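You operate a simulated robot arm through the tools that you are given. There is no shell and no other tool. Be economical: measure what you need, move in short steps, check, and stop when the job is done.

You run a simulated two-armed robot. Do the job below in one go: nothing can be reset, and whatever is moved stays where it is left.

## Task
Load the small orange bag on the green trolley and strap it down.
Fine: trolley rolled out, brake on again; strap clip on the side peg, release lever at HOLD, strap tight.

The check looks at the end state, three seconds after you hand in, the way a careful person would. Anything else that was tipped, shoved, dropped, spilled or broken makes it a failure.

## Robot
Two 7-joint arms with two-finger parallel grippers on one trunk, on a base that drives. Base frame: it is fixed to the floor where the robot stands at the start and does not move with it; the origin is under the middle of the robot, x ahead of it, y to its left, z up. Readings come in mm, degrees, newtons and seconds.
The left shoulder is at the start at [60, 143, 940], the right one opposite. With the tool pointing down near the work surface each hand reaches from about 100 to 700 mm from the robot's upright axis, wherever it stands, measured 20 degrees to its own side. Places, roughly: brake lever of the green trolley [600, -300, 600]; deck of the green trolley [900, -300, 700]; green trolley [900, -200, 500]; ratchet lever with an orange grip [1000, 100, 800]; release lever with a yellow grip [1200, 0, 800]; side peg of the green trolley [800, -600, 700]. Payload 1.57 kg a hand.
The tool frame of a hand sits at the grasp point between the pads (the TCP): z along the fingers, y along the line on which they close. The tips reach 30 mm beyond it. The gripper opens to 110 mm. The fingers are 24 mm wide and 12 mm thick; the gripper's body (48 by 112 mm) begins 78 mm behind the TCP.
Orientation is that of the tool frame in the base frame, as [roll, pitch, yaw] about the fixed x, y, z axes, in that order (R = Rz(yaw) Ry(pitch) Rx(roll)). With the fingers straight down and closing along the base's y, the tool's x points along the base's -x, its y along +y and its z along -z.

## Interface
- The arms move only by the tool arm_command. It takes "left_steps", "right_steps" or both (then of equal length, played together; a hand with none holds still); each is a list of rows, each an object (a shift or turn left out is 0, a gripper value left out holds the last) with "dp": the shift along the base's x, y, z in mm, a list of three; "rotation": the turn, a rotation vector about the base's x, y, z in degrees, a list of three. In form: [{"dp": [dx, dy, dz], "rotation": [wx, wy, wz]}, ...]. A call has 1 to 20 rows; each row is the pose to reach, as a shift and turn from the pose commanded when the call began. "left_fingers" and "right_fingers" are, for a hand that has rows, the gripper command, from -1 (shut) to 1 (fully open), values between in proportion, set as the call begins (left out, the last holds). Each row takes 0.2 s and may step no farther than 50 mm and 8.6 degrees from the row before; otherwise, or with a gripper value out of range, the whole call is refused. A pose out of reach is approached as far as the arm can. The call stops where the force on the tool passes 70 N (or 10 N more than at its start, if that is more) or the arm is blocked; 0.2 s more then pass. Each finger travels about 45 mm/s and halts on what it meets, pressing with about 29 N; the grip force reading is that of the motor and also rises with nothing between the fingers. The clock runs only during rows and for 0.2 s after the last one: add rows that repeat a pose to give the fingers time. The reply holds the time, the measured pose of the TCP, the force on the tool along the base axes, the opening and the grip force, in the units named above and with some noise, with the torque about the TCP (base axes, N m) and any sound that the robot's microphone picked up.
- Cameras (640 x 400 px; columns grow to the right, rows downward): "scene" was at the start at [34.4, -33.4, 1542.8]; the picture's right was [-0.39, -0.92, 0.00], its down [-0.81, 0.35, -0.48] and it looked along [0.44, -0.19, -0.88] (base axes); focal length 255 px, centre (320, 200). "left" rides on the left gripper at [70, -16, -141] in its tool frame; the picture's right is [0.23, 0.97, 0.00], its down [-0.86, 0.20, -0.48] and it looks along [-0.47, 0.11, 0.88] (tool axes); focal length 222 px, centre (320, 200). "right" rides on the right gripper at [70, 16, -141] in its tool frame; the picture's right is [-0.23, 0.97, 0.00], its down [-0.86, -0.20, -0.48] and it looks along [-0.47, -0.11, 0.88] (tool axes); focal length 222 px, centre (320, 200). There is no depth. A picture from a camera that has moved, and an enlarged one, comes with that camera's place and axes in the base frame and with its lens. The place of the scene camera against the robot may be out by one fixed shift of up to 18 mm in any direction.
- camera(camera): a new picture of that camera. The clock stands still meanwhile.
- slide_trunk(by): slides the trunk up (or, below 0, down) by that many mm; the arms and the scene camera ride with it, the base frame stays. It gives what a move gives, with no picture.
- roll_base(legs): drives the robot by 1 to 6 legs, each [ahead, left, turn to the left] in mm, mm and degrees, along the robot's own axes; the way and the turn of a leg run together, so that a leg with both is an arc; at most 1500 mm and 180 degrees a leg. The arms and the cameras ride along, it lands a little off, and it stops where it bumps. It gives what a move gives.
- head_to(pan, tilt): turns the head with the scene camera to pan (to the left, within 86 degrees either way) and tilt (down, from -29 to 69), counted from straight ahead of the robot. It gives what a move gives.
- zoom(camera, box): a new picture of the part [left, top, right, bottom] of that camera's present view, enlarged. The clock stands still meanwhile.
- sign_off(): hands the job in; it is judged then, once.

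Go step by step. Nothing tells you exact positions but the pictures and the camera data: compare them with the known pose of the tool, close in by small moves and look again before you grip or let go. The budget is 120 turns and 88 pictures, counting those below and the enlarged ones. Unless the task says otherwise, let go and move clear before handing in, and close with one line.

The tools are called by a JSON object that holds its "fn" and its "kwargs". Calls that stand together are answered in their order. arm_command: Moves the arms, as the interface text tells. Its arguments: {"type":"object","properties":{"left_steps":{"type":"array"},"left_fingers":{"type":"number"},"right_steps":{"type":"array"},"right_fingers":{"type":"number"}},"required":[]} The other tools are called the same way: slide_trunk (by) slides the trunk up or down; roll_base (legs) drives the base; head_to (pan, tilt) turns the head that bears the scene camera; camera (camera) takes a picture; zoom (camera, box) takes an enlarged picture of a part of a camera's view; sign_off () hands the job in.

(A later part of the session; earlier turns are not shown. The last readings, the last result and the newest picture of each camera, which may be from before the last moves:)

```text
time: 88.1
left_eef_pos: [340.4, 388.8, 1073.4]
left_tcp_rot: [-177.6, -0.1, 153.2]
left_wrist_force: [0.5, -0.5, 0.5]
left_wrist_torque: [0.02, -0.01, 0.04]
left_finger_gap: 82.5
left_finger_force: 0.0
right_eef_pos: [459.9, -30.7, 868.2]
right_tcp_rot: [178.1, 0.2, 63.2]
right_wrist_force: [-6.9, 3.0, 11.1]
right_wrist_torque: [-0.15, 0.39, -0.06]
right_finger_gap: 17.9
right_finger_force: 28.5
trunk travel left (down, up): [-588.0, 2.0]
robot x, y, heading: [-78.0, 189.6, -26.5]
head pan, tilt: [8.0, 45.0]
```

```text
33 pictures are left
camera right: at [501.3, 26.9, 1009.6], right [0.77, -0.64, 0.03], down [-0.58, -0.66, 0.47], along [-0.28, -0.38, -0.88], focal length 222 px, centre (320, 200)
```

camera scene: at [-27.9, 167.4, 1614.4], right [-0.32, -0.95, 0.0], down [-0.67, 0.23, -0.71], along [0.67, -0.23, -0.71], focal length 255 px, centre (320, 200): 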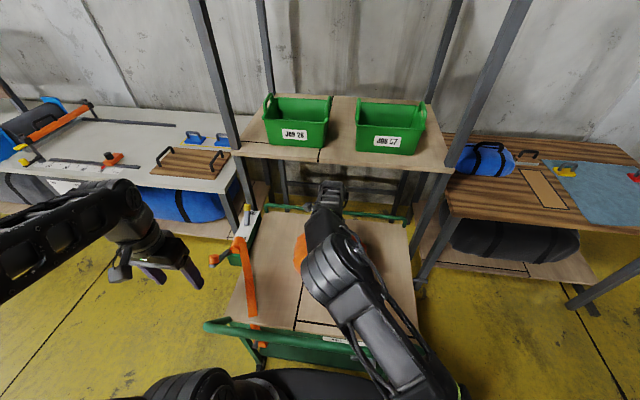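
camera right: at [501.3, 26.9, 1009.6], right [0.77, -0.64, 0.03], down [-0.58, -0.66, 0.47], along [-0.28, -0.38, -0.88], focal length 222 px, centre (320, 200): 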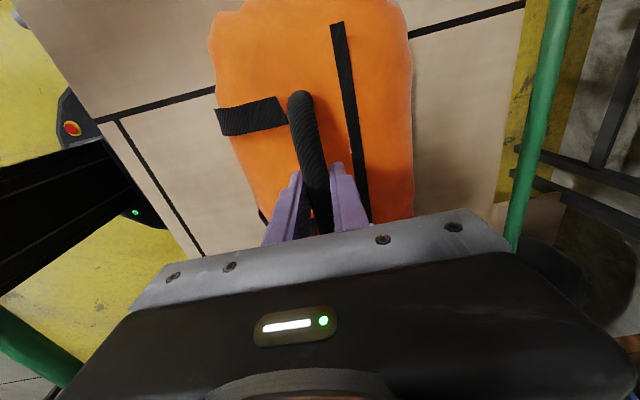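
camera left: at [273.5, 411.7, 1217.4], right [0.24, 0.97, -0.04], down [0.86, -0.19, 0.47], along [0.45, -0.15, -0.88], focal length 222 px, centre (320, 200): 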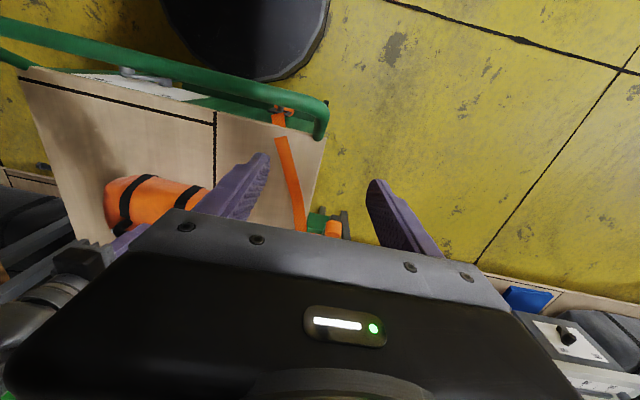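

Same move with smaller steps.

{"fn": "arm_command", "kwargs": {"right_steps": [{"dp": [0, 0, 2]}, {"dp": [0, 0, 2]}, {"dp": [0, 0, 2]}, {"dp": [0, 0, 2]}, {"dp": [0, 0, 40]}, {"dp": [0, 0, 85]}, {"dp": [0, 0, 130]}, {"dp": [-30, -20, 155]}, {"dp": [-65, -45, 175]}, {"dp": [-103, -75, 175]}, {"dp": [-141, -105, 175]}, {"dp": [-179, -134, 175]}], "right_fingers": 0.4}}

{"fn": "camera", "kwargs": {"camera": "scene"}}

```text
time: 90.7
left_eef_pos: [340.8, 389.4, 1073.9]
left_tcp_rot: [-177.6, -0.2, 153.3]
left_wrist_force: [0.5, 0.3, -0.1]
left_wrist_torque: [0.0, -0.02, -0.01]
left_finger_gap: 82.6
left_finger_force: 0.1
right_eef_pos: [279.4, -167.5, 1040.5]
right_tcp_rot: [178.2, 0.3, 63.2]
right_wrist_force: [-0.5, 0.2, 0.8]
right_wrist_torque: [0.0, 0.0, 0.03]
right_finger_gap: 77.3
right_finger_force: 0.1
trunk travel left (down, up): [-588.0, 2.0]
robot x, y, heading: [-82.9, 188.2, -26.9]
head pan, tilt: [8.0, 45.0]
```

```text
32 pictures are left
camera scene: at [-26.6, 165.9, 1613.9], right [-0.32, -0.95, 0.0], down [-0.67, 0.23, -0.71], along [0.67, -0.23, -0.71], focal length 255 px, centre (320, 200)
```

scene: 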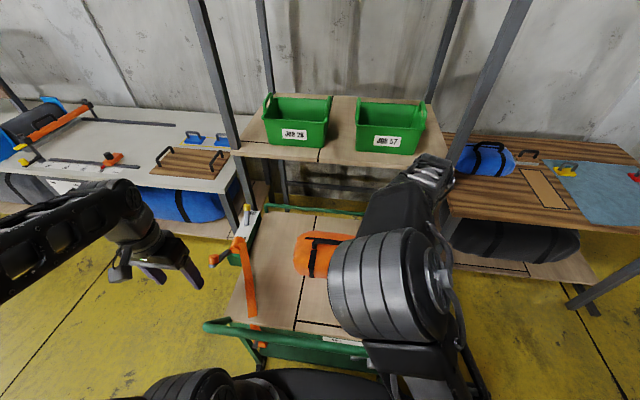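

Bag sits on the deck. Zoom on the ratchet unit.

{"fn": "zoom", "kwargs": {"camera": "scene", "box": [195, 185, 305, 255]}}

{"fn": "zoom", "kwargs": {"camera": "scene", "box": [200, 290, 300, 370]}}

```text
5.71 times, centred on (250, 220) of scene
camera zoom: at [-26.6, 165.9, 1613.9], right [-0.32, -0.95, 0.0], down [-0.67, 0.23, -0.71], along [0.67, -0.23, -0.71], focal length 1456 px, centre (720, 86)
```

zoom: 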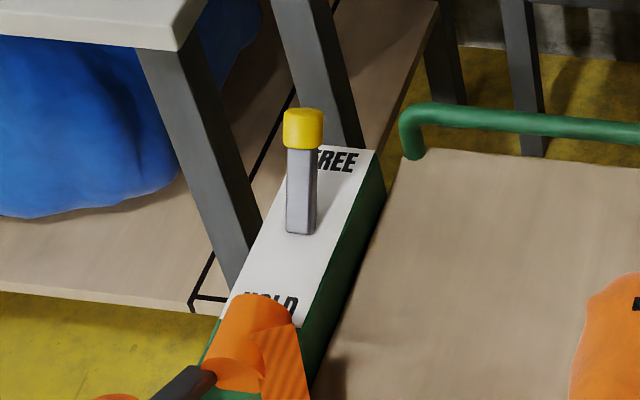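

```text
5.00 times, centred on (250, 330) of scene
camera zoom: at [-26.6, 165.9, 1613.9], right [-0.32, -0.95, 0.0], down [-0.67, 0.23, -0.71], along [0.67, -0.23, -0.71], focal length 1274 px, centre (670, -450)
```

zoom: 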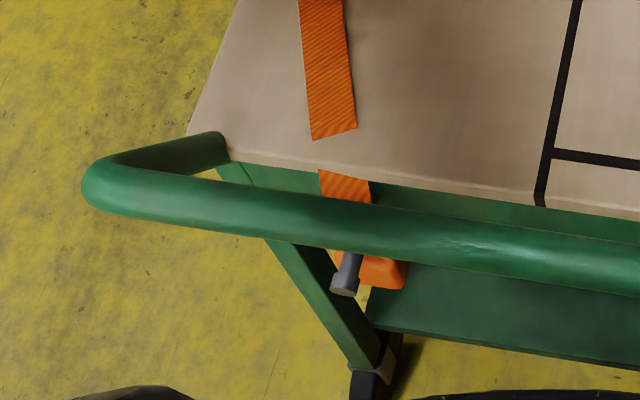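

Release lever leans back to FREE, so the strap can pay out. The clip hangs on a peg on the front panel near p≈415, z≈650. I'll back away and line up so the right hand can take the clip from the front.

{"fn": "roll_base", "kwargs": {"legs": [[-330, 0, 0], [0, 330, 0]]}}

{"fn": "arm_command", "kwargs": {"right_steps": [{"rotation": [0, 0, 8.2]}, {"rotation": [0, 0, 16.4]}, {"rotation": [0, 0, 24.6]}, {"rotation": [0, 0, 32.8]}, {"rotation": [0, 0, 41]}, {"rotation": [0, 0, 49.2]}, {"rotation": [0, 0, 57.4]}, {"rotation": [0, 0, 65.6]}, {"rotation": [0, 0, 73.8]}, {"rotation": [0, 0, 82]}, {"rotation": [0, 0, 90]}]}}

{"fn": "slide_trunk", "kwargs": {"by": -250}}

```text
time: 94.6
left_eef_pos: [198.7, 834.2, 1074.3]
left_tcp_rot: [-177.5, -0.2, 153.2]
left_wrist_force: [0.0, 0.1, 0.2]
left_wrist_torque: [-0.01, 0.02, 0.01]
left_finger_gap: 82.3
left_finger_force: 0.2
right_eef_pos: [137.8, 278.5, 1041.2]
right_tcp_rot: [178.1, 0.3, 63.1]
right_wrist_force: [0.0, 0.6, -0.2]
right_wrist_torque: [-0.05, 0.02, 0.03]
right_finger_gap: 77.1
right_finger_force: 0.0
trunk travel left (down, up): [-588.0, 2.0]
robot x, y, heading: [-219.8, 632.7, -26.7]
head pan, tilt: [8.0, 45.0]
```

```text
time: 97.0
left_eef_pos: [198.0, 834.6, 1074.6]
left_tcp_rot: [-177.6, -0.3, 153.2]
left_wrist_force: [0.4, 0.3, -1.4]
left_wrist_torque: [0.01, 0.02, -0.01]
left_finger_gap: 82.3
left_finger_force: 0.1
right_eef_pos: [136.5, 277.2, 1040.0]
right_tcp_rot: [178.2, 0.2, 153.1]
right_wrist_force: [-0.7, 1.5, 0.1]
right_wrist_torque: [0.01, -0.01, -0.04]
right_finger_gap: 76.8
right_finger_force: 0.1
trunk travel left (down, up): [-588.0, 2.0]
robot x, y, heading: [-225.9, 631.8, -26.8]
head pan, tilt: [8.0, 45.0]
```

```text
time: 99.6
left_eef_pos: [197.9, 833.2, 825.9]
left_tcp_rot: [-177.6, -0.1, 153.2]
left_wrist_force: [-0.3, 0.1, 0.5]
left_wrist_torque: [-0.01, -0.03, 0.01]
left_finger_gap: 82.6
left_finger_force: 0.1
right_eef_pos: [138.3, 277.9, 791.2]
right_tcp_rot: [178.2, 0.3, 153.0]
right_wrist_force: [0.6, -0.1, 0.3]
right_wrist_torque: [0.01, -0.04, 0.02]
right_finger_gap: 77.0
right_finger_force: 0.2
trunk travel left (down, up): [-338.0, 252.0]
robot x, y, heading: [-222.8, 629.7, -26.7]
head pan, tilt: [8.0, 45.0]
```

Pitch the right hand forward and bring it in front of the clip.

{"fn": "arm_command", "kwargs": {"right_steps": [{"dp": [6, 12, -20], "rotation": [-3.1, -6.2, 0]}, {"dp": [12, 24, -40], "rotation": [-6.3, -12.4, 0]}, {"dp": [18, 36, -60], "rotation": [-9.4, -18.6, 0]}, {"dp": [24, 48, -80], "rotation": [-12.6, -24.8, 0]}, {"dp": [30, 60, -100], "rotation": [-15.7, -31, 0]}, {"dp": [36, 72, -120], "rotation": [-18.8, -37.2, 0]}, {"dp": [42, 84, -135], "rotation": [-22, -43.4, 0]}, {"dp": [47, 94, -150], "rotation": [-25, -49.6, 0]}]}}

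{"fn": "camera", "kwargs": {"camera": "right"}}

```text
time: 101.4
left_eef_pos: [199.2, 834.9, 823.7]
left_tcp_rot: [-177.6, -0.2, 153.3]
left_wrist_force: [-0.5, -0.6, 0.1]
left_wrist_torque: [0.01, 0.01, 0.0]
left_finger_gap: 82.6
left_finger_force: 0.0
right_eef_pos: [185.3, 371.9, 639.4]
right_tcp_rot: [177.8, 56.0, 152.9]
right_wrist_force: [0.6, -0.9, -0.3]
right_wrist_torque: [0.03, 0.02, -0.01]
right_finger_gap: 77.1
right_finger_force: 0.2
trunk travel left (down, up): [-338.0, 252.0]
robot x, y, heading: [-226.3, 628.7, -27.0]
head pan, tilt: [8.0, 45.0]
```

```text
29 pictures are left
camera right: at [50.4, 452.6, 661.9], right [0.53, 0.82, 0.21], down [-0.02, -0.23, 0.97], along [0.85, -0.52, -0.11], focal length 222 px, centre (320, 200)
```

right: 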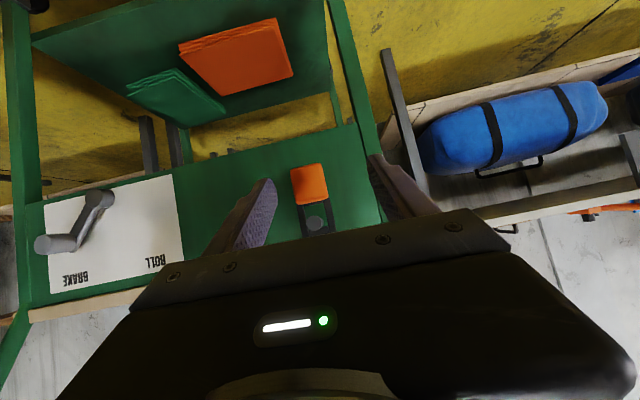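

Clip block is at about p≈393, z≈606. Advance around it with the fingers open.

{"fn": "arm_command", "kwargs": {"right_steps": [{"dp": [0, -20, -27]}, {"dp": [35, -40, -27]}, {"dp": [70, -58, -27]}, {"dp": [100, -74, -27]}], "right_fingers": 0.5}}

{"fn": "camera", "kwargs": {"camera": "right"}}

```text
time: 102.4
left_eef_pos: [198.4, 833.7, 823.6]
left_tcp_rot: [-177.5, -0.2, 153.2]
left_wrist_force: [0.1, 0.7, 0.6]
left_wrist_torque: [0.01, -0.03, -0.02]
left_finger_gap: 82.5
left_finger_force: 0.1
right_eef_pos: [285.7, 298.4, 613.9]
right_tcp_rot: [178.0, 55.8, 152.9]
right_wrist_force: [-0.6, -0.3, -0.7]
right_wrist_torque: [-0.02, 0.0, 0.0]
right_finger_gap: 82.2
right_finger_force: 0.2
trunk travel left (down, up): [-338.0, 252.0]
robot x, y, heading: [-225.7, 635.3, -26.7]
head pan, tilt: [8.0, 45.0]
```

```text
28 pictures are left
camera right: at [151.1, 379.6, 636.8], right [0.53, 0.82, 0.21], down [-0.02, -0.23, 0.97], along [0.85, -0.52, -0.11], focal length 222 px, centre (320, 200)
```

right: 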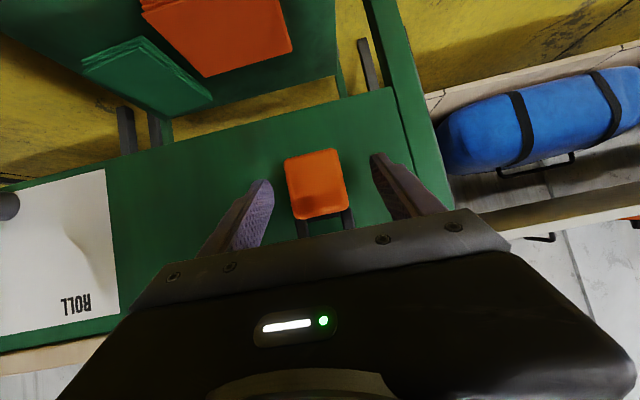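

Block is centred; advance 15 mm more and close.

{"fn": "arm_command", "kwargs": {"right_steps": [{"dp": [6, -5, -4]}, {"dp": [12, -9, -7]}]}}

{"fn": "arm_command", "kwargs": {"right_steps": [{"dp": [0, 0, 0]}, {"dp": [0, 0, 0]}, {"dp": [0, 0, 0]}, {"dp": [0, 0, 0]}, {"dp": [0, 0, 0]}], "right_fingers": -1}}

{"fn": "camera", "kwargs": {"camera": "right"}}

```text
time: 103.0
left_eef_pos: [198.1, 835.3, 824.4]
left_tcp_rot: [-177.6, -0.2, 153.2]
left_wrist_force: [0.3, 0.6, 0.4]
left_wrist_torque: [0.0, 0.01, 0.02]
left_finger_gap: 82.6
left_finger_force: 0.0
right_eef_pos: [298.3, 290.3, 606.8]
right_tcp_rot: [177.9, 55.9, 153.0]
right_wrist_force: [0.2, -0.5, -0.1]
right_wrist_torque: [-0.01, 0.03, -0.02]
right_finger_gap: 82.2
right_finger_force: 0.0
trunk travel left (down, up): [-338.0, 252.0]
robot x, y, heading: [-227.5, 633.6, -26.9]
head pan, tilt: [8.0, 45.0]
```

```text
time: 104.2
left_eef_pos: [197.7, 834.4, 823.9]
left_tcp_rot: [-177.7, -0.2, 153.1]
left_wrist_force: [-0.4, 0.0, -1.0]
left_wrist_torque: [0.0, -0.05, 0.0]
left_finger_gap: 82.4
left_finger_force: 0.1
right_eef_pos: [296.4, 289.3, 606.6]
right_tcp_rot: [177.9, 55.8, 153.0]
right_wrist_force: [-0.2, 0.0, 0.8]
right_wrist_torque: [-0.05, 0.02, -0.05]
right_finger_gap: 45.9
right_finger_force: 28.9
trunk travel left (down, up): [-338.0, 252.0]
robot x, y, heading: [-225.1, 634.2, -26.5]
head pan, tilt: [8.0, 45.0]
```

```text
27 pictures are left
camera right: at [162.5, 370.9, 629.6], right [0.53, 0.82, 0.21], down [-0.02, -0.23, 0.97], along [0.85, -0.52, -0.11], focal length 222 px, centre (320, 200)
```

right: 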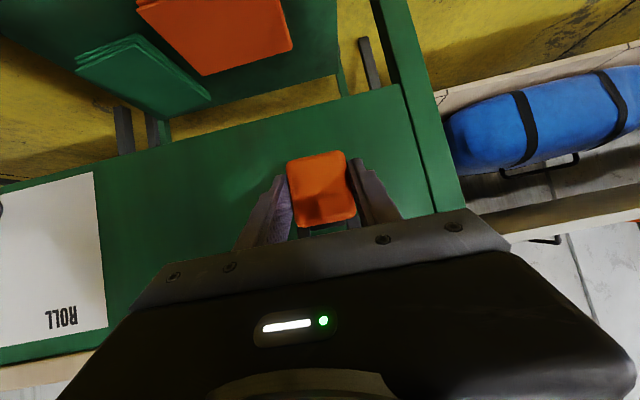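

Clip block gripped (46 mm). Pull it straight out off its peg.

{"fn": "arm_command", "kwargs": {"right_steps": [{"dp": [-13, 7, 0]}, {"dp": [-27, 13, 0]}, {"dp": [-45, 22, 0]}, {"dp": [-63, 31, 0]}, {"dp": [-80, 40, 0]}]}}

{"fn": "camera", "kwargs": {"camera": "right"}}

```text
time: 105.4
left_eef_pos: [197.7, 834.3, 824.5]
left_tcp_rot: [-177.5, -0.2, 153.2]
left_wrist_force: [0.1, -0.6, 0.0]
left_wrist_torque: [0.0, 0.01, 0.0]
left_finger_gap: 82.3
left_finger_force: 0.1
right_eef_pos: [217.2, 327.7, 606.1]
right_tcp_rot: [177.9, 55.8, 152.9]
right_wrist_force: [-0.3, -0.2, -0.9]
right_wrist_torque: [-0.01, 0.02, 0.02]
right_finger_gap: 45.5
right_finger_force: 29.2
trunk travel left (down, up): [-338.0, 252.0]
robot x, y, heading: [-224.0, 631.2, -26.8]
head pan, tilt: [8.0, 45.0]
```

```text
26 pictures are left
camera right: at [81.8, 409.8, 627.8], right [0.53, 0.82, 0.21], down [-0.02, -0.23, 0.97], along [0.85, -0.52, -0.11], focal length 222 px, centre (320, 200)
```

right: 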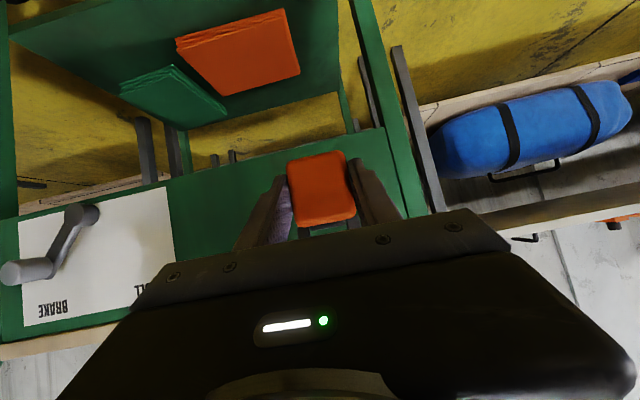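

The clip is off its peg. Check how the strap runs relative to the bar.

{"fn": "head_to", "kwargs": {"pan": -5, "tilt": 40}}

{"fn": "camera", "kwargs": {"camera": "scene"}}

```text
time: 106.2
left_eef_pos: [197.3, 833.3, 823.1]
left_tcp_rot: [-177.6, -0.3, 153.2]
left_wrist_force: [-0.5, -0.5, -0.8]
left_wrist_torque: [-0.03, -0.01, 0.02]
left_finger_gap: 82.4
left_finger_force: 0.0
right_eef_pos: [215.7, 328.9, 606.6]
right_tcp_rot: [177.9, 55.8, 152.9]
right_wrist_force: [0.2, -0.4, -0.8]
right_wrist_torque: [0.01, 0.03, -0.01]
right_finger_gap: 45.8
right_finger_force: 29.0
trunk travel left (down, up): [-338.0, 252.0]
robot x, y, heading: [-228.1, 630.8, -26.7]
head pan, tilt: [-5.0, 40.0]
```

```text
25 pictures are left
camera scene: at [-174.4, 592.6, 1371.1], right [-0.53, -0.85, 0.0], down [-0.55, 0.34, -0.77], along [0.65, -0.4, -0.64], focal length 255 px, centre (320, 200)
```

scene: 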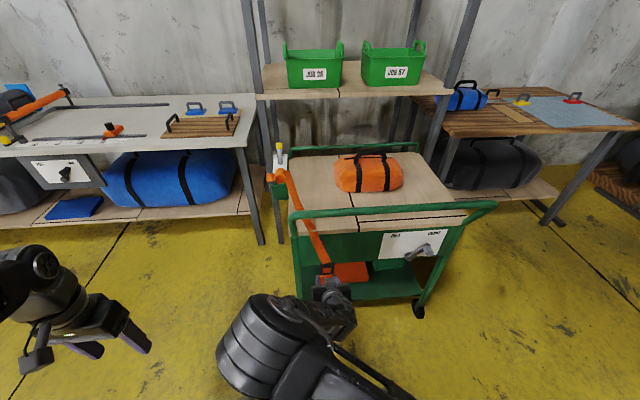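

The strap runs straight from ratchet to hand. I'll back off slightly and raise the clip in front of the bar, watching forces and how the strap behaves.

{"fn": "arm_command", "kwargs": {"right_steps": [{"dp": [-22, 11, 0]}, {"dp": [-45, 22, 0]}]}}

{"fn": "slide_trunk", "kwargs": {"by": 250}}

{"fn": "arm_command", "kwargs": {"right_steps": [{"dp": [0, 0, 40]}, {"dp": [0, 0, 80]}, {"dp": [0, 0, 120]}]}}

{"fn": "zoom", "kwargs": {"camera": "scene", "box": [220, 150, 500, 325]}}

```text
time: 106.8
left_eef_pos: [198.6, 834.4, 824.8]
left_tcp_rot: [-177.6, -0.3, 153.2]
left_wrist_force: [0.1, -0.5, -0.2]
left_wrist_torque: [0.03, 0.02, -0.01]
left_finger_gap: 82.4
left_finger_force: 0.0
right_eef_pos: [172.5, 351.3, 605.6]
right_tcp_rot: [177.9, 55.8, 152.8]
right_wrist_force: [-0.2, -1.0, -0.8]
right_wrist_torque: [0.03, -0.02, 0.01]
right_finger_gap: 45.8
right_finger_force: 29.7
trunk travel left (down, up): [-338.0, 252.0]
robot x, y, heading: [-223.8, 633.6, -26.8]
head pan, tilt: [-5.0, 40.0]
```

```text
time: 109.3
left_eef_pos: [197.9, 834.6, 1073.1]
left_tcp_rot: [-177.6, -0.2, 153.2]
left_wrist_force: [-0.3, 0.1, 0.3]
left_wrist_torque: [0.01, 0.0, 0.01]
left_finger_gap: 82.4
left_finger_force: 0.0
right_eef_pos: [172.7, 350.8, 855.1]
right_tcp_rot: [177.9, 55.9, 152.9]
right_wrist_force: [-0.2, -0.4, -1.5]
right_wrist_torque: [0.06, 0.02, -0.03]
right_finger_gap: 45.6
right_finger_force: 29.3
trunk travel left (down, up): [-588.0, 2.0]
robot x, y, heading: [-228.0, 634.6, -26.8]
head pan, tilt: [-5.0, 40.0]
```

```text
time: 110.2
left_eef_pos: [197.4, 833.1, 1074.7]
left_tcp_rot: [-177.5, -0.2, 153.2]
left_wrist_force: [-0.3, 0.3, -0.9]
left_wrist_torque: [-0.02, 0.01, -0.03]
left_finger_gap: 82.5
left_finger_force: 0.0
right_eef_pos: [174.9, 349.5, 975.4]
right_tcp_rot: [177.9, 55.9, 152.8]
right_wrist_force: [0.2, -0.8, -0.9]
right_wrist_torque: [0.02, 0.01, 0.02]
right_finger_gap: 45.6
right_finger_force: 29.2
trunk travel left (down, up): [-588.0, 2.0]
robot x, y, heading: [-225.4, 629.8, -26.6]
head pan, tilt: [-5.0, 40.0]
```

```text
2.29 times, centred on (360, 238) of scene
camera zoom: at [-175.3, 592.2, 1621.1], right [-0.53, -0.85, 0.0], down [-0.55, 0.34, -0.77], along [0.65, -0.4, -0.64], focal length 583 px, centre (229, 114)
```

zoom: 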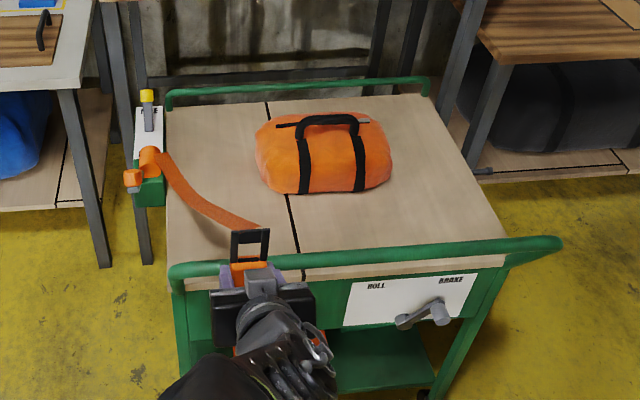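

The strap simply hangs freely from ratchet to clip, over the bar. The side peg shows on the trolley's right side. I'll drive around: sidestep right, turn left 90°, and move diagonally to the trolley's right side, the clip passing above everything.

{"fn": "roll_base", "kwargs": {"legs": [[0, -661, 0], [0, 0, 90]]}}

{"fn": "roll_base", "kwargs": {"legs": [[-583, -804, 0]]}}

{"fn": "head_to", "kwargs": {"pan": 0, "tilt": 45}}

{"fn": "camera", "kwargs": {"camera": "scene"}}

```text
time: 117.7
left_eef_pos: [-729.8, 455.6, 1073.8]
left_tcp_rot: [-177.6, -0.2, -116.2]
left_wrist_force: [-0.4, -0.2, -0.3]
left_wrist_torque: [-0.01, 0.02, -0.03]
left_finger_gap: 82.4
left_finger_force: 0.0
right_eef_pos: [-246.7, 436.9, 975.8]
right_tcp_rot: [177.9, 55.8, -116.4]
right_wrist_force: [-0.9, 0.3, -1.7]
right_wrist_torque: [-0.05, 0.03, -0.01]
right_finger_gap: 45.6
right_finger_force: 29.3
trunk travel left (down, up): [-588.0, 2.0]
robot x, y, heading: [-523.0, 34.7, 63.6]
head pan, tilt: [-5.0, 40.0]
```

```text
time: 122.8
left_eef_pos: [-272.4, -427.3, 1074.3]
left_tcp_rot: [-177.5, -0.2, -115.0]
left_wrist_force: [-0.3, 0.2, -0.4]
left_wrist_torque: [0.01, 0.02, 0.02]
left_finger_gap: 82.6
left_finger_force: 0.1
right_eef_pos: [212.2, -435.5, 976.5]
right_tcp_rot: [177.9, 55.8, -115.4]
right_wrist_force: [0.6, -0.2, -1.4]
right_wrist_torque: [-0.03, -0.01, 0.01]
right_finger_gap: 45.5
right_finger_force: 29.1
trunk travel left (down, up): [-588.0, 2.0]
robot x, y, heading: [-56.8, -842.8, 64.9]
head pan, tilt: [-5.0, 40.0]
```

```text
time: 123.5
left_eef_pos: [-272.9, -425.6, 1074.1]
left_tcp_rot: [-177.6, -0.2, -115.1]
left_wrist_force: [0.6, -0.3, 0.6]
left_wrist_torque: [-0.01, -0.05, 0.0]
left_finger_gap: 82.6
left_finger_force: 0.1
right_eef_pos: [211.2, -434.8, 976.0]
right_tcp_rot: [177.9, 55.8, -115.3]
right_wrist_force: [-0.5, -0.6, -1.1]
right_wrist_torque: [-0.01, 0.02, 0.0]
right_finger_gap: 45.7
right_finger_force: 28.9
trunk travel left (down, up): [-588.0, 2.0]
robot x, y, heading: [-59.4, -841.7, 65.0]
head pan, tilt: [0.0, 45.0]
```

```text
23 pictures are left
camera scene: at [-31.2, -804.0, 1613.9], right [0.91, -0.42, 0.0], down [-0.3, -0.64, -0.71], along [0.3, 0.64, -0.71], focal length 255 px, centre (320, 200)
```

scene: 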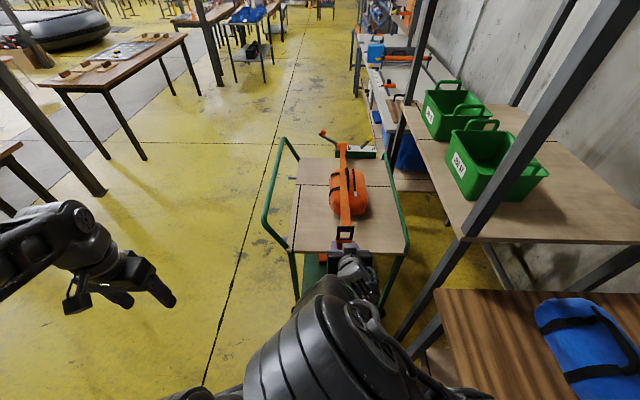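

The strap lies right across the bag. Now lower so the right camera can see the side peg.

{"fn": "slide_trunk", "kwargs": {"by": -290}}

{"fn": "camera", "kwargs": {"camera": "right"}}

```text
time: 126.4
left_eef_pos: [-273.2, -427.2, 785.3]
left_tcp_rot: [-177.6, -0.2, -115.1]
left_wrist_force: [-0.2, -0.8, -0.4]
left_wrist_torque: [0.01, 0.01, -0.02]
left_finger_gap: 82.5
left_finger_force: 0.0
right_eef_pos: [211.6, -435.1, 686.3]
right_tcp_rot: [177.9, 55.7, -115.4]
right_wrist_force: [0.7, -0.3, -1.6]
right_wrist_torque: [0.0, 0.03, 0.02]
right_finger_gap: 45.6
right_finger_force: 29.1
trunk travel left (down, up): [-298.0, 292.0]
robot x, y, heading: [-58.1, -843.2, 64.8]
head pan, tilt: [0.0, 45.0]
```

```text
22 pictures are left
camera right: at [134.2, -571.1, 708.1], right [-0.84, 0.51, 0.21], down [0.23, -0.01, 0.97], along [0.49, 0.86, -0.11], focal length 222 px, centre (320, 200)
```

right: 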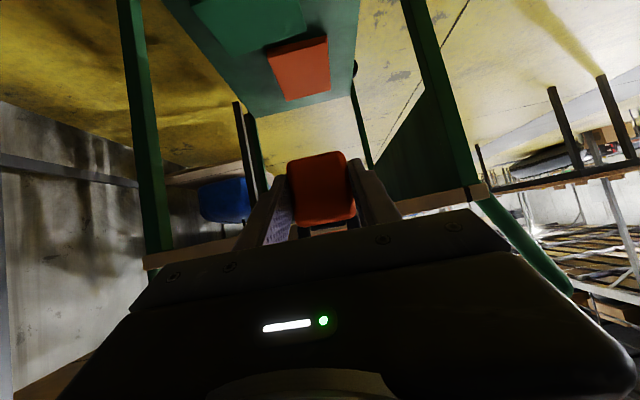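

The peg is hidden behind the gripper at this height; raise 150 mm and look again.

{"fn": "slide_trunk", "kwargs": {"by": 150}}

{"fn": "camera", "kwargs": {"camera": "right"}}

{"fn": "zoom", "kwargs": {"camera": "scene", "box": [260, 150, 420, 260]}}

```text
time: 128.2
left_eef_pos: [-271.9, -426.2, 934.0]
left_tcp_rot: [-177.6, -0.3, -115.1]
left_wrist_force: [0.7, 0.8, 0.7]
left_wrist_torque: [0.0, 0.01, 0.04]
left_finger_gap: 82.4
left_finger_force: 0.1
right_eef_pos: [211.9, -434.6, 835.0]
right_tcp_rot: [177.9, 55.8, -115.5]
right_wrist_force: [0.6, 0.1, -2.1]
right_wrist_torque: [-0.01, 0.03, 0.01]
right_finger_gap: 45.9
right_finger_force: 29.2
trunk travel left (down, up): [-448.0, 142.0]
robot x, y, heading: [-57.3, -843.6, 64.8]
head pan, tilt: [0.0, 45.0]
```

```text
21 pictures are left
camera right: at [134.2, -571.0, 858.0], right [-0.84, 0.51, 0.21], down [0.23, -0.01, 0.97], along [0.49, 0.86, -0.11], focal length 222 px, centre (320, 200)
```

right: 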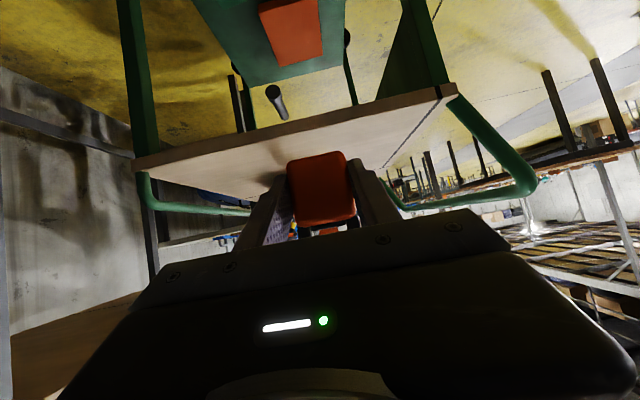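

```text
3.64 times, centred on (340, 205) of scene
camera zoom: at [-31.2, -804.0, 1473.8], right [0.91, -0.42, 0.0], down [-0.3, -0.64, -0.71], along [0.3, 0.64, -0.71], focal length 927 px, centre (247, 182)
```

zoom: 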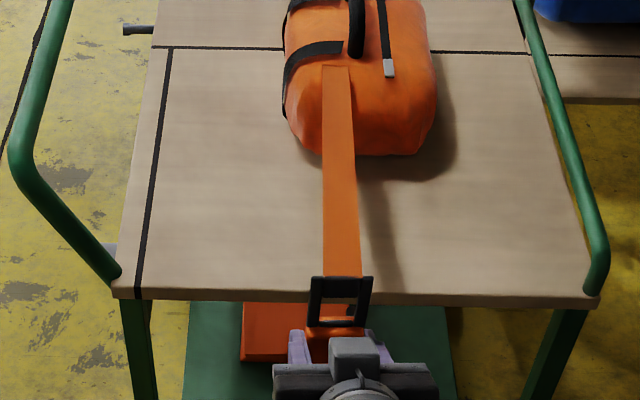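

Peg seen: shaft pointing outward just under the deck edge, roughly w≈420, z≈684, end near p≈−196. I'll get a second view from lower and slightly shifted to pin it down.

{"fn": "arm_command", "kwargs": {"right_steps": [{"dp": [9, -5, -28], "rotation": [0, 0, -1.7]}, {"dp": [18, -9, -55], "rotation": [0, 0, -1.7]}]}}

{"fn": "zoom", "kwargs": {"camera": "right", "box": [220, 60, 380, 240]}}

```text
time: 128.8
left_eef_pos: [-272.8, -424.9, 934.3]
left_tcp_rot: [-177.6, -0.2, -115.0]
left_wrist_force: [0.1, -0.5, 0.0]
left_wrist_torque: [-0.01, -0.01, -0.02]
left_finger_gap: 82.3
left_finger_force: 0.1
right_eef_pos: [229.1, -443.3, 781.0]
right_tcp_rot: [177.9, 55.8, -117.2]
right_wrist_force: [-0.2, -0.2, -1.4]
right_wrist_torque: [-0.04, 0.03, -0.02]
right_finger_gap: 45.6
right_finger_force: 28.8
trunk travel left (down, up): [-448.0, 142.0]
robot x, y, heading: [-55.8, -843.1, 64.6]
head pan, tilt: [0.0, 45.0]
```

```text
2.22 times, centred on (300, 150) of right
camera zoom: at [148.6, -577.8, 804.0], right [-0.82, 0.53, 0.21], down [0.24, -0.02, 0.97], along [0.52, 0.85, -0.11], focal length 494 px, centre (364, 311)
```

zoom: 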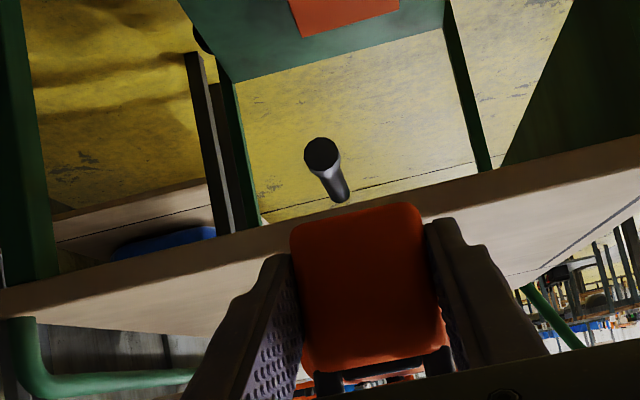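

Peg pinned: w≈417, z≈698, from the deck edge (p≈−147) out to p≈−217. I'll align the clip (TCP z≈648, w≈417) while still outboard, and check in the scene camera.

{"fn": "arm_command", "kwargs": {"right_steps": [{"dp": [4, -2, -45]}, {"dp": [8, -4, -90]}, {"dp": [12, -6, -133]}]}}

{"fn": "zoom", "kwargs": {"camera": "scene", "box": [300, 200, 400, 280]}}

```text
time: 129.6
left_eef_pos: [-270.9, -425.5, 933.9]
left_tcp_rot: [-177.6, -0.1, -115.1]
left_wrist_force: [0.6, 0.1, 1.1]
left_wrist_torque: [0.0, 0.02, -0.01]
left_finger_gap: 82.3
left_finger_force: 0.1
right_eef_pos: [240.2, -450.5, 648.0]
right_tcp_rot: [177.9, 55.7, -117.3]
right_wrist_force: [-0.7, -0.4, -1.6]
right_wrist_torque: [-0.03, 0.01, 0.0]
right_finger_gap: 45.6
right_finger_force: 28.2
trunk travel left (down, up): [-448.0, 142.0]
robot x, y, heading: [-54.1, -843.8, 64.8]
head pan, tilt: [0.0, 45.0]
```

```text
5.00 times, centred on (350, 240) of scene
camera zoom: at [-30.4, -803.8, 1473.9], right [0.91, -0.42, 0.0], down [-0.3, -0.64, -0.71], along [0.3, 0.64, -0.71], focal length 1274 px, centre (170, 0)
```

zoom: 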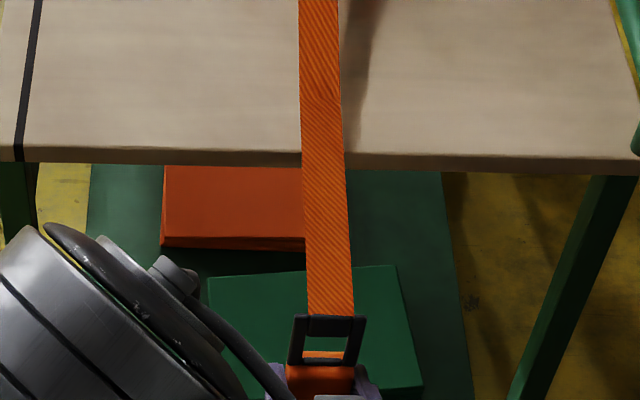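

Clip frame lines up with where the peg should be (hidden under the strap). Advance slowly onto the peg.

{"fn": "arm_command", "kwargs": {"right_steps": [{"dp": [9, 18, 0]}, {"dp": [18, 36, 0]}, {"dp": [25, 50, 0]}, {"dp": [32, 63, 0]}, {"dp": [38, 76, 0]}, {"dp": [44, 88, 0]}]}}

{"fn": "zoom", "kwargs": {"camera": "scene", "box": [300, 200, 400, 280]}}

```text
time: 131.0
left_eef_pos: [-272.4, -426.6, 933.9]
left_tcp_rot: [-177.6, -0.2, -115.2]
left_wrist_force: [-0.3, -0.5, 0.2]
left_wrist_torque: [0.04, 0.02, 0.03]
left_finger_gap: 82.6
left_finger_force: 0.1
right_eef_pos: [285.5, -362.1, 648.3]
right_tcp_rot: [178.0, 55.6, -117.1]
right_wrist_force: [-0.2, -1.3, -2.5]
right_wrist_torque: [-0.03, 0.01, -0.01]
right_finger_gap: 45.8
right_finger_force: 29.0
trunk travel left (down, up): [-448.0, 142.0]
robot x, y, heading: [-60.9, -843.7, 64.9]
head pan, tilt: [0.0, 45.0]
```

```text
5.00 times, centred on (350, 240) of scene
camera zoom: at [-31.2, -804.0, 1473.9], right [0.91, -0.42, 0.0], down [-0.3, -0.64, -0.71], along [0.3, 0.64, -0.71], focal length 1274 px, centre (170, 0)
```

zoom: 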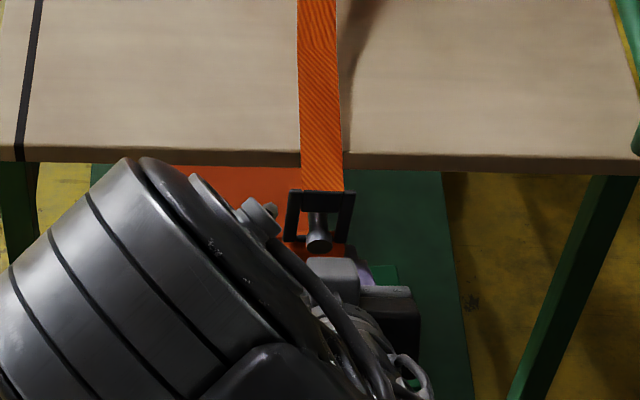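

The peg is centered in the clip frame with its head outside. Nudge 8 mm further, release, and back out.

{"fn": "arm_command", "kwargs": {"right_steps": [{"dp": [4, 8, 0]}, {"dp": [4, 8, -3]}]}}

{"fn": "arm_command", "kwargs": {"right_steps": [{"dp": [0, 0, 0]}, {"dp": [0, 0, 0]}, {"dp": [0, 0, 0]}, {"dp": [-9, -18, 0]}, {"dp": [-27, -54, 0]}, {"dp": [-45, -90, 0]}, {"dp": [-63, -126, 0]}], "right_fingers": 0.4}}

{"fn": "zoom", "kwargs": {"camera": "scene", "box": [290, 150, 410, 260]}}

```text
time: 131.6
left_eef_pos: [-272.4, -426.9, 935.3]
left_tcp_rot: [-177.6, -0.2, -115.1]
left_wrist_force: [0.5, 0.8, -0.2]
left_wrist_torque: [0.02, 0.0, -0.01]
left_finger_gap: 82.6
left_finger_force: 0.0
right_eef_pos: [288.4, -355.2, 651.3]
right_tcp_rot: [178.0, 55.7, -117.1]
right_wrist_force: [0.2, 0.3, -0.9]
right_wrist_torque: [-0.01, 0.03, 0.04]
right_finger_gap: 45.5
right_finger_force: 28.7
right hand out of reach, approached as far as the arm can: row 1, 2
trunk travel left (down, up): [-448.0, 142.0]
robot x, y, heading: [-57.9, -845.2, 64.9]
head pan, tilt: [0.0, 45.0]
```

```text
time: 133.2
left_eef_pos: [-272.2, -426.8, 932.9]
left_tcp_rot: [-177.6, -0.2, -115.1]
left_wrist_force: [-0.4, 0.2, -0.5]
left_wrist_torque: [-0.02, -0.01, 0.03]
left_finger_gap: 82.8
left_finger_force: 0.1
right_eef_pos: [227.3, -480.5, 654.6]
right_tcp_rot: [177.9, 55.7, -117.1]
right_wrist_force: [0.6, -0.2, -0.3]
right_wrist_torque: [0.03, 0.0, -0.01]
right_finger_gap: 77.1
right_finger_force: 0.1
right hand out of reach, approached as far as the arm can: row 7
trunk travel left (down, up): [-448.0, 142.0]
robot x, y, heading: [-56.4, -844.9, 64.6]
head pan, tilt: [0.0, 45.0]
```

```text
3.64 times, centred on (350, 205) of scene
camera zoom: at [-31.6, -804.5, 1473.9], right [0.91, -0.42, 0.0], down [-0.3, -0.64, -0.71], along [0.3, 0.64, -0.71], focal length 927 px, centre (211, 182)
```

zoom: 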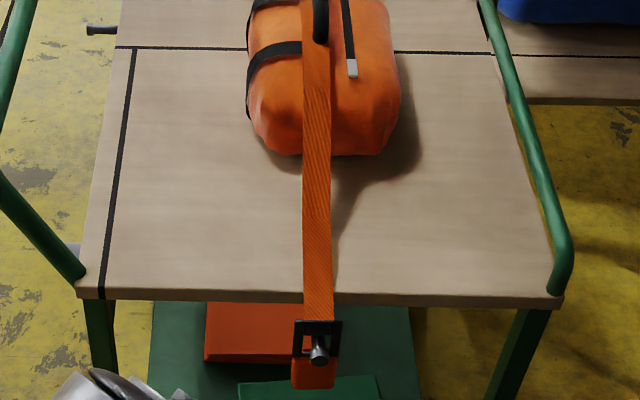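

Clip hangs on the side peg with the strap over the bag. Next: around the front to the trolley's left side, for the release lever and ratchet.

{"fn": "slide_trunk", "kwargs": {"by": 140}}

{"fn": "roll_base", "kwargs": {"legs": [[0, 850, 0], [0, 0, -91.4], [0, 800, 0], [0, 810, 0]]}}

```text
time: 134.8
left_eef_pos: [-271.7, -426.6, 1073.7]
left_tcp_rot: [-177.6, -0.1, -115.1]
left_wrist_force: [-0.8, 0.1, 0.7]
left_wrist_torque: [-0.03, 0.02, 0.01]
left_finger_gap: 82.5
left_finger_force: 0.1
right_eef_pos: [228.6, -481.3, 794.4]
right_tcp_rot: [177.9, 55.8, -117.1]
right_wrist_force: [-0.3, 0.2, -0.7]
right_wrist_torque: [0.01, 0.03, 0.0]
right_finger_gap: 76.9
right_finger_force: 0.0
trunk travel left (down, up): [-588.0, 2.0]
robot x, y, heading: [-59.2, -841.5, 64.8]
head pan, tilt: [0.0, 45.0]
```

```text
time: 151.0
left_eef_pos: [267.6, 1166.7, 1072.9]
left_tcp_rot: [-177.6, -0.2, 154.8]
left_wrist_force: [-0.1, 0.3, -0.5]
left_wrist_torque: [0.02, -0.01, 0.02]
left_finger_gap: 82.6
left_finger_force: 0.1
right_eef_pos: [212.5, 665.0, 795.2]
right_tcp_rot: [177.9, 55.6, 152.8]
right_wrist_force: [-0.2, 0.2, 1.5]
right_wrist_torque: [0.05, -0.02, 0.0]
right_finger_gap: 76.8
right_finger_force: 0.1
trunk travel left (down, up): [-588.0, 2.0]
robot x, y, heading: [-150.6, 953.7, -25.5]
head pan, tilt: [0.0, 45.0]
```

Now forward alongside the trolley's left side and look at the levers.

{"fn": "roll_base", "kwargs": {"legs": [[0, 35, -1.2], [520, 0, 0]]}}

{"fn": "head_to", "kwargs": {"pan": -38, "tilt": 50}}

{"fn": "camera", "kwargs": {"camera": "scene"}}

```text
time: 154.4
left_eef_pos: [748.3, 962.2, 1074.7]
left_tcp_rot: [-177.6, -0.2, 153.8]
left_wrist_force: [0.0, 0.3, -0.8]
left_wrist_torque: [0.0, 0.0, -0.01]
left_finger_gap: 82.4
left_finger_force: 0.2
right_eef_pos: [684.8, 462.1, 793.7]
right_tcp_rot: [177.9, 55.7, 151.9]
right_wrist_force: [0.6, 0.0, -0.2]
right_wrist_torque: [-0.02, -0.02, 0.04]
right_finger_gap: 77.0
right_finger_force: 0.1
trunk travel left (down, up): [-588.0, 2.0]
robot x, y, heading: [326.2, 756.4, -26.3]
head pan, tilt: [0.0, 45.0]
```

```text
time: 155.5
left_eef_pos: [747.6, 961.7, 1074.5]
left_tcp_rot: [-177.6, -0.2, 153.9]
left_wrist_force: [-0.3, -0.2, -0.7]
left_wrist_torque: [-0.01, 0.01, 0.01]
left_finger_gap: 82.5
left_finger_force: 0.1
right_eef_pos: [683.9, 463.1, 794.2]
right_tcp_rot: [177.8, 55.7, 151.8]
right_wrist_force: [0.2, -0.4, 0.1]
right_wrist_torque: [-0.01, 0.01, 0.02]
right_finger_gap: 76.8
right_finger_force: 0.0
trunk travel left (down, up): [-588.0, 2.0]
robot x, y, heading: [327.2, 750.0, -26.0]
head pan, tilt: [-38.0, 50.0]
```

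```text
15 pictures are left
camera scene: at [339.2, 691.3, 1607.0], right [-0.9, -0.44, 0.0], down [-0.33, 0.69, -0.64], along [0.28, -0.58, -0.77], focal length 255 px, centre (320, 200)
```

scene: 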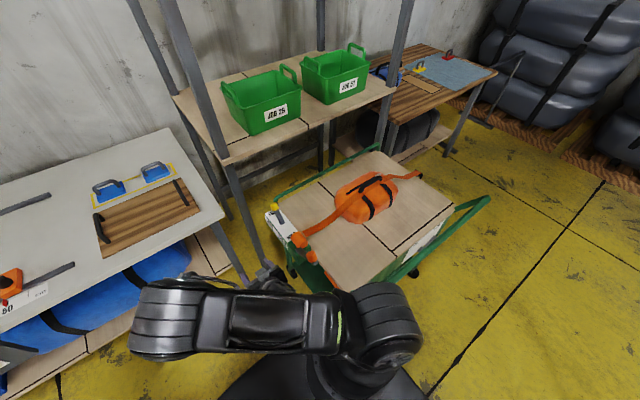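

{"fn": "zoom", "kwargs": {"camera": "scene", "box": [245, 190, 355, 290]}}

```text
4.00 times, centred on (300, 240) of scene
camera zoom: at [339.2, 691.3, 1607.0], right [-0.9, -0.44, 0.0], down [-0.33, 0.69, -0.64], along [0.28, -0.58, -0.77], focal length 1020 px, centre (400, 40)
```

zoom: 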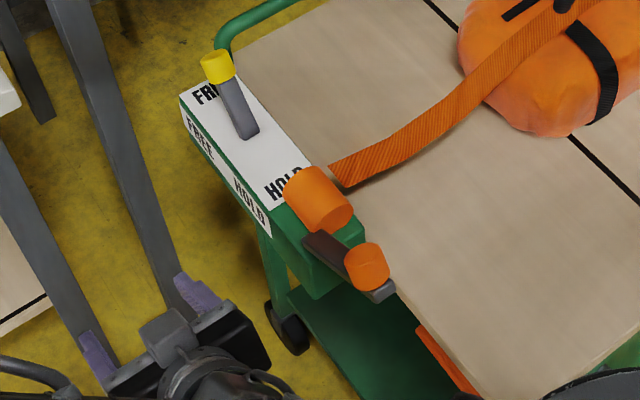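

Release lever clearly leans to FREE; the ratchet handle is nearer. I'll drive 120 mm further, bring the right hand to fingers-down, and view the unit from its camera.

{"fn": "roll_base", "kwargs": {"legs": [[120, 0, -0.4]]}}

{"fn": "arm_command", "kwargs": {"right_steps": [{"dp": [-5, -5, 26], "rotation": [3.1, 6.2, 0]}, {"dp": [-10, -10, 52], "rotation": [6.3, 12.4, 0]}, {"dp": [-15, -15, 78], "rotation": [9.4, 18.6, 0]}, {"dp": [-20, -20, 104], "rotation": [12.6, 24.8, 0]}, {"dp": [-25, -30, 130], "rotation": [15.7, 31, 0]}, {"dp": [-30, -45, 156], "rotation": [18.8, 37.2, 0]}, {"dp": [-35, -60, 182], "rotation": [22, 43.4, 0]}, {"dp": [-40, -75, 206], "rotation": [25, 49.6, 0]}], "right_fingers": -0.6}}

{"fn": "camera", "kwargs": {"camera": "right"}}

```text
time: 156.7
left_eef_pos: [859.7, 904.8, 1073.4]
left_tcp_rot: [-177.6, -0.4, 153.4]
left_wrist_force: [0.1, 0.3, 0.2]
left_wrist_torque: [0.03, 0.06, -0.02]
left_finger_gap: 82.7
left_finger_force: 0.0
right_eef_pos: [791.0, 405.5, 793.4]
right_tcp_rot: [177.9, 55.6, 151.5]
right_wrist_force: [-0.1, 0.1, 0.1]
right_wrist_torque: [0.01, 0.01, -0.01]
right_finger_gap: 76.9
right_finger_force: 0.2
trunk travel left (down, up): [-588.0, 2.0]
robot x, y, heading: [434.7, 705.2, -26.6]
head pan, tilt: [-38.0, 50.0]
```

```text
time: 158.5
left_eef_pos: [859.2, 906.4, 1073.8]
left_tcp_rot: [-177.6, -0.2, 153.5]
left_wrist_force: [0.2, 0.7, -0.4]
left_wrist_torque: [-0.02, 0.0, -0.01]
left_finger_gap: 82.2
left_finger_force: 0.1
right_eef_pos: [750.8, 331.6, 1000.9]
right_tcp_rot: [179.4, 0.0, 152.4]
right_wrist_force: [-0.2, -0.4, 0.0]
right_wrist_torque: [-0.01, 0.01, 0.01]
right_finger_gap: 22.2
right_finger_force: 0.1
trunk travel left (down, up): [-588.0, 2.0]
robot x, y, heading: [436.3, 702.1, -26.2]
head pan, tilt: [-38.0, 50.0]
```

```text
13 pictures are left
camera right: at [694.5, 377.5, 1141.8], right [0.65, 0.76, 0.01], down [0.66, -0.58, 0.48], along [0.37, -0.3, -0.88], focal length 222 px, centre (320, 200)
```

right: 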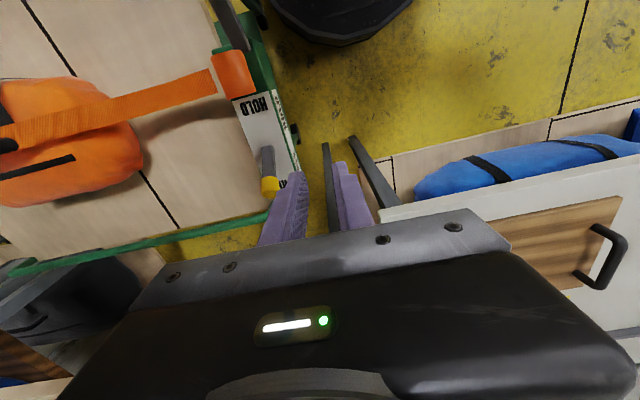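

Positions refined: yellow grip near (w 578, p 545, z 844), its pivot at w≈529. I'll place closed fingers behind the lever.

{"fn": "arm_command", "kwargs": {"right_steps": [{"dp": [18, -40, 0]}, {"dp": [36, -84, 0]}, {"dp": [54, -126, 0]}, {"dp": [54, -126, -40]}, {"dp": [54, -126, -80]}, {"dp": [54, -126, -118]}, {"dp": [54, -126, -151]}], "right_fingers": -0.8}}

{"fn": "camera", "kwargs": {"camera": "right"}}

```text
time: 160.1
left_eef_pos: [857.5, 905.2, 1074.3]
left_tcp_rot: [-177.6, -0.1, 153.4]
left_wrist_force: [0.3, -0.7, -0.8]
left_wrist_torque: [0.02, -0.02, -0.03]
left_finger_gap: 82.6
left_finger_force: 0.0
right_eef_pos: [778.4, 262.0, 893.5]
right_tcp_rot: [179.5, 0.4, 152.3]
right_wrist_force: [-0.6, 0.1, 0.2]
right_wrist_torque: [0.0, 0.01, 0.01]
right_finger_gap: 10.8
right_finger_force: 0.1
right hand out of reach, approached as far as the arm can: row 3, 4, 5, 6, 7
trunk travel left (down, up): [-588.0, 2.0]
robot x, y, heading: [440.1, 702.4, -26.6]
head pan, tilt: [-38.0, 50.0]
```

```text
12 pictures are left
camera right: at [722.5, 308.0, 1035.2], right [0.65, 0.76, 0.01], down [0.66, -0.58, 0.48], along [0.37, -0.31, -0.88], focal length 222 px, centre (320, 200)
```

right: 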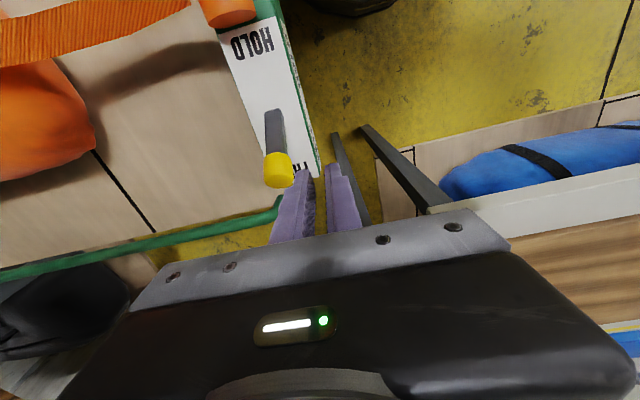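

Just out of reach; drive 80 mm forward, then shift in behind the lever and descend.

{"fn": "roll_base", "kwargs": {"legs": [[80, 0, 0]]}}

```text
time: 161.2
left_eef_pos: [931.8, 869.5, 1073.8]
left_tcp_rot: [-177.6, -0.3, 153.4]
left_wrist_force: [0.1, -0.7, 0.6]
left_wrist_torque: [0.03, 0.05, -0.02]
left_finger_gap: 82.5
left_finger_force: 0.0
right_eef_pos: [853.0, 225.5, 893.6]
right_tcp_rot: [179.5, 0.2, 152.3]
right_wrist_force: [-0.4, -0.3, -0.5]
right_wrist_torque: [-0.01, 0.05, 0.0]
right_finger_gap: 10.8
right_finger_force: 0.1
trunk travel left (down, up): [-588.0, 2.0]
robot x, y, heading: [507.9, 666.5, -26.4]
head pan, tilt: [-38.0, 50.0]
```

{"fn": "arm_command", "kwargs": {"right_steps": [{"dp": [-17, -33, 0]}, {"dp": [-17, -33, -25]}, {"dp": [-17, -33, -48]}, {"dp": [-40, -22, -48]}, {"dp": [-62, -10, -48]}, {"dp": [-80, -1, -48]}, {"dp": [-98, 8, -48]}, {"dp": [-116, 17, -48]}, {"dp": [-134, 26, -48]}, {"dp": [-150, 34, -48]}], "right_fingers": -0.8}}

{"fn": "camera", "kwargs": {"camera": "right"}}

```text
time: 162.7
left_eef_pos: [929.8, 870.0, 1073.4]
left_tcp_rot: [-177.6, -0.2, 153.6]
left_wrist_force: [-0.2, 0.8, 0.2]
left_wrist_torque: [0.05, -0.02, -0.04]
left_finger_gap: 82.6
left_finger_force: 0.1
right_eef_pos: [786.9, 222.6, 865.8]
right_tcp_rot: [180.0, 2.5, 152.9]
right_wrist_force: [4.7, -0.6, 18.7]
right_wrist_torque: [-0.05, 0.11, -0.09]
right_finger_gap: 9.1
right_finger_force: 0.1
right hand out of reach, approached as far as the arm can: row 1, 2, 3, 4, 5, 6
trunk travel left (down, up): [-588.0, 2.0]
robot x, y, heading: [507.7, 665.8, -26.1]
head pan, tilt: [-38.0, 50.0]
stopped in row 7 (right hand): the force on the tool passed its limit at 86 N (the readings are from after the stop); the commanded pose is now the measured one
```

```text
11 pictures are left
camera right: at [726.4, 271.5, 1004.4], right [0.65, 0.76, 0.01], down [0.65, -0.56, 0.52], along [0.4, -0.33, -0.86], focal length 222 px, centre (320, 200)
```

right: 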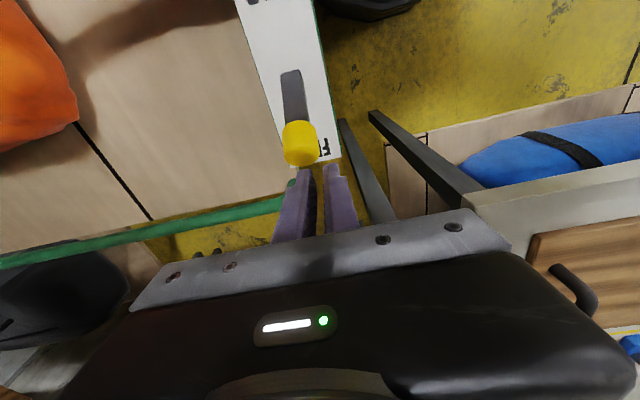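

The hand was reach-limited and pressed on the grip's top; lever is unmoved. Instead I'll straddle the yellow grip from above, closing across it, and drag it over.

{"fn": "arm_command", "kwargs": {"right_steps": [{"dp": [0, 0, 30]}, {"dp": [-11, 3, 40]}, {"dp": [-22, 5, 40]}, {"dp": [-22, 5, 40]}, {"dp": [-22, 5, 20]}, {"dp": [-22, 5, 0]}, {"dp": [-22, 5, -14]}], "right_fingers": 0.0}}

{"fn": "camera", "kwargs": {"camera": "right"}}

```text
time: 164.2
left_eef_pos: [930.6, 870.1, 1074.2]
left_tcp_rot: [-177.5, -0.3, 153.5]
left_wrist_force: [1.3, 0.6, 0.0]
left_wrist_torque: [0.01, -0.01, -0.01]
left_finger_gap: 82.3
left_finger_force: 0.2
right_eef_pos: [762.8, 228.3, 851.1]
right_tcp_rot: [-179.9, 2.2, 152.7]
right_wrist_force: [-0.4, 0.6, -0.1]
right_wrist_torque: [0.01, -0.02, -0.01]
right_finger_gap: 55.1
right_finger_force: 0.1
trunk travel left (down, up): [-588.0, 2.0]
robot x, y, heading: [508.6, 660.2, -26.4]
head pan, tilt: [-38.0, 50.0]
```

```text
10 pictures are left
camera right: at [703.5, 277.5, 989.7], right [0.65, 0.76, 0.01], down [0.65, -0.56, 0.51], along [0.39, -0.33, -0.86], focal length 222 px, centre (320, 200)
```

right: 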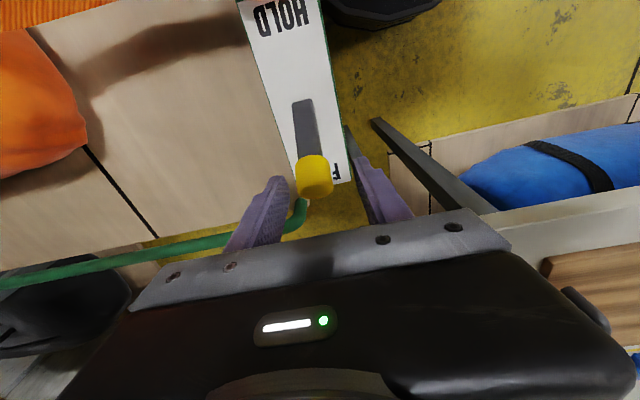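

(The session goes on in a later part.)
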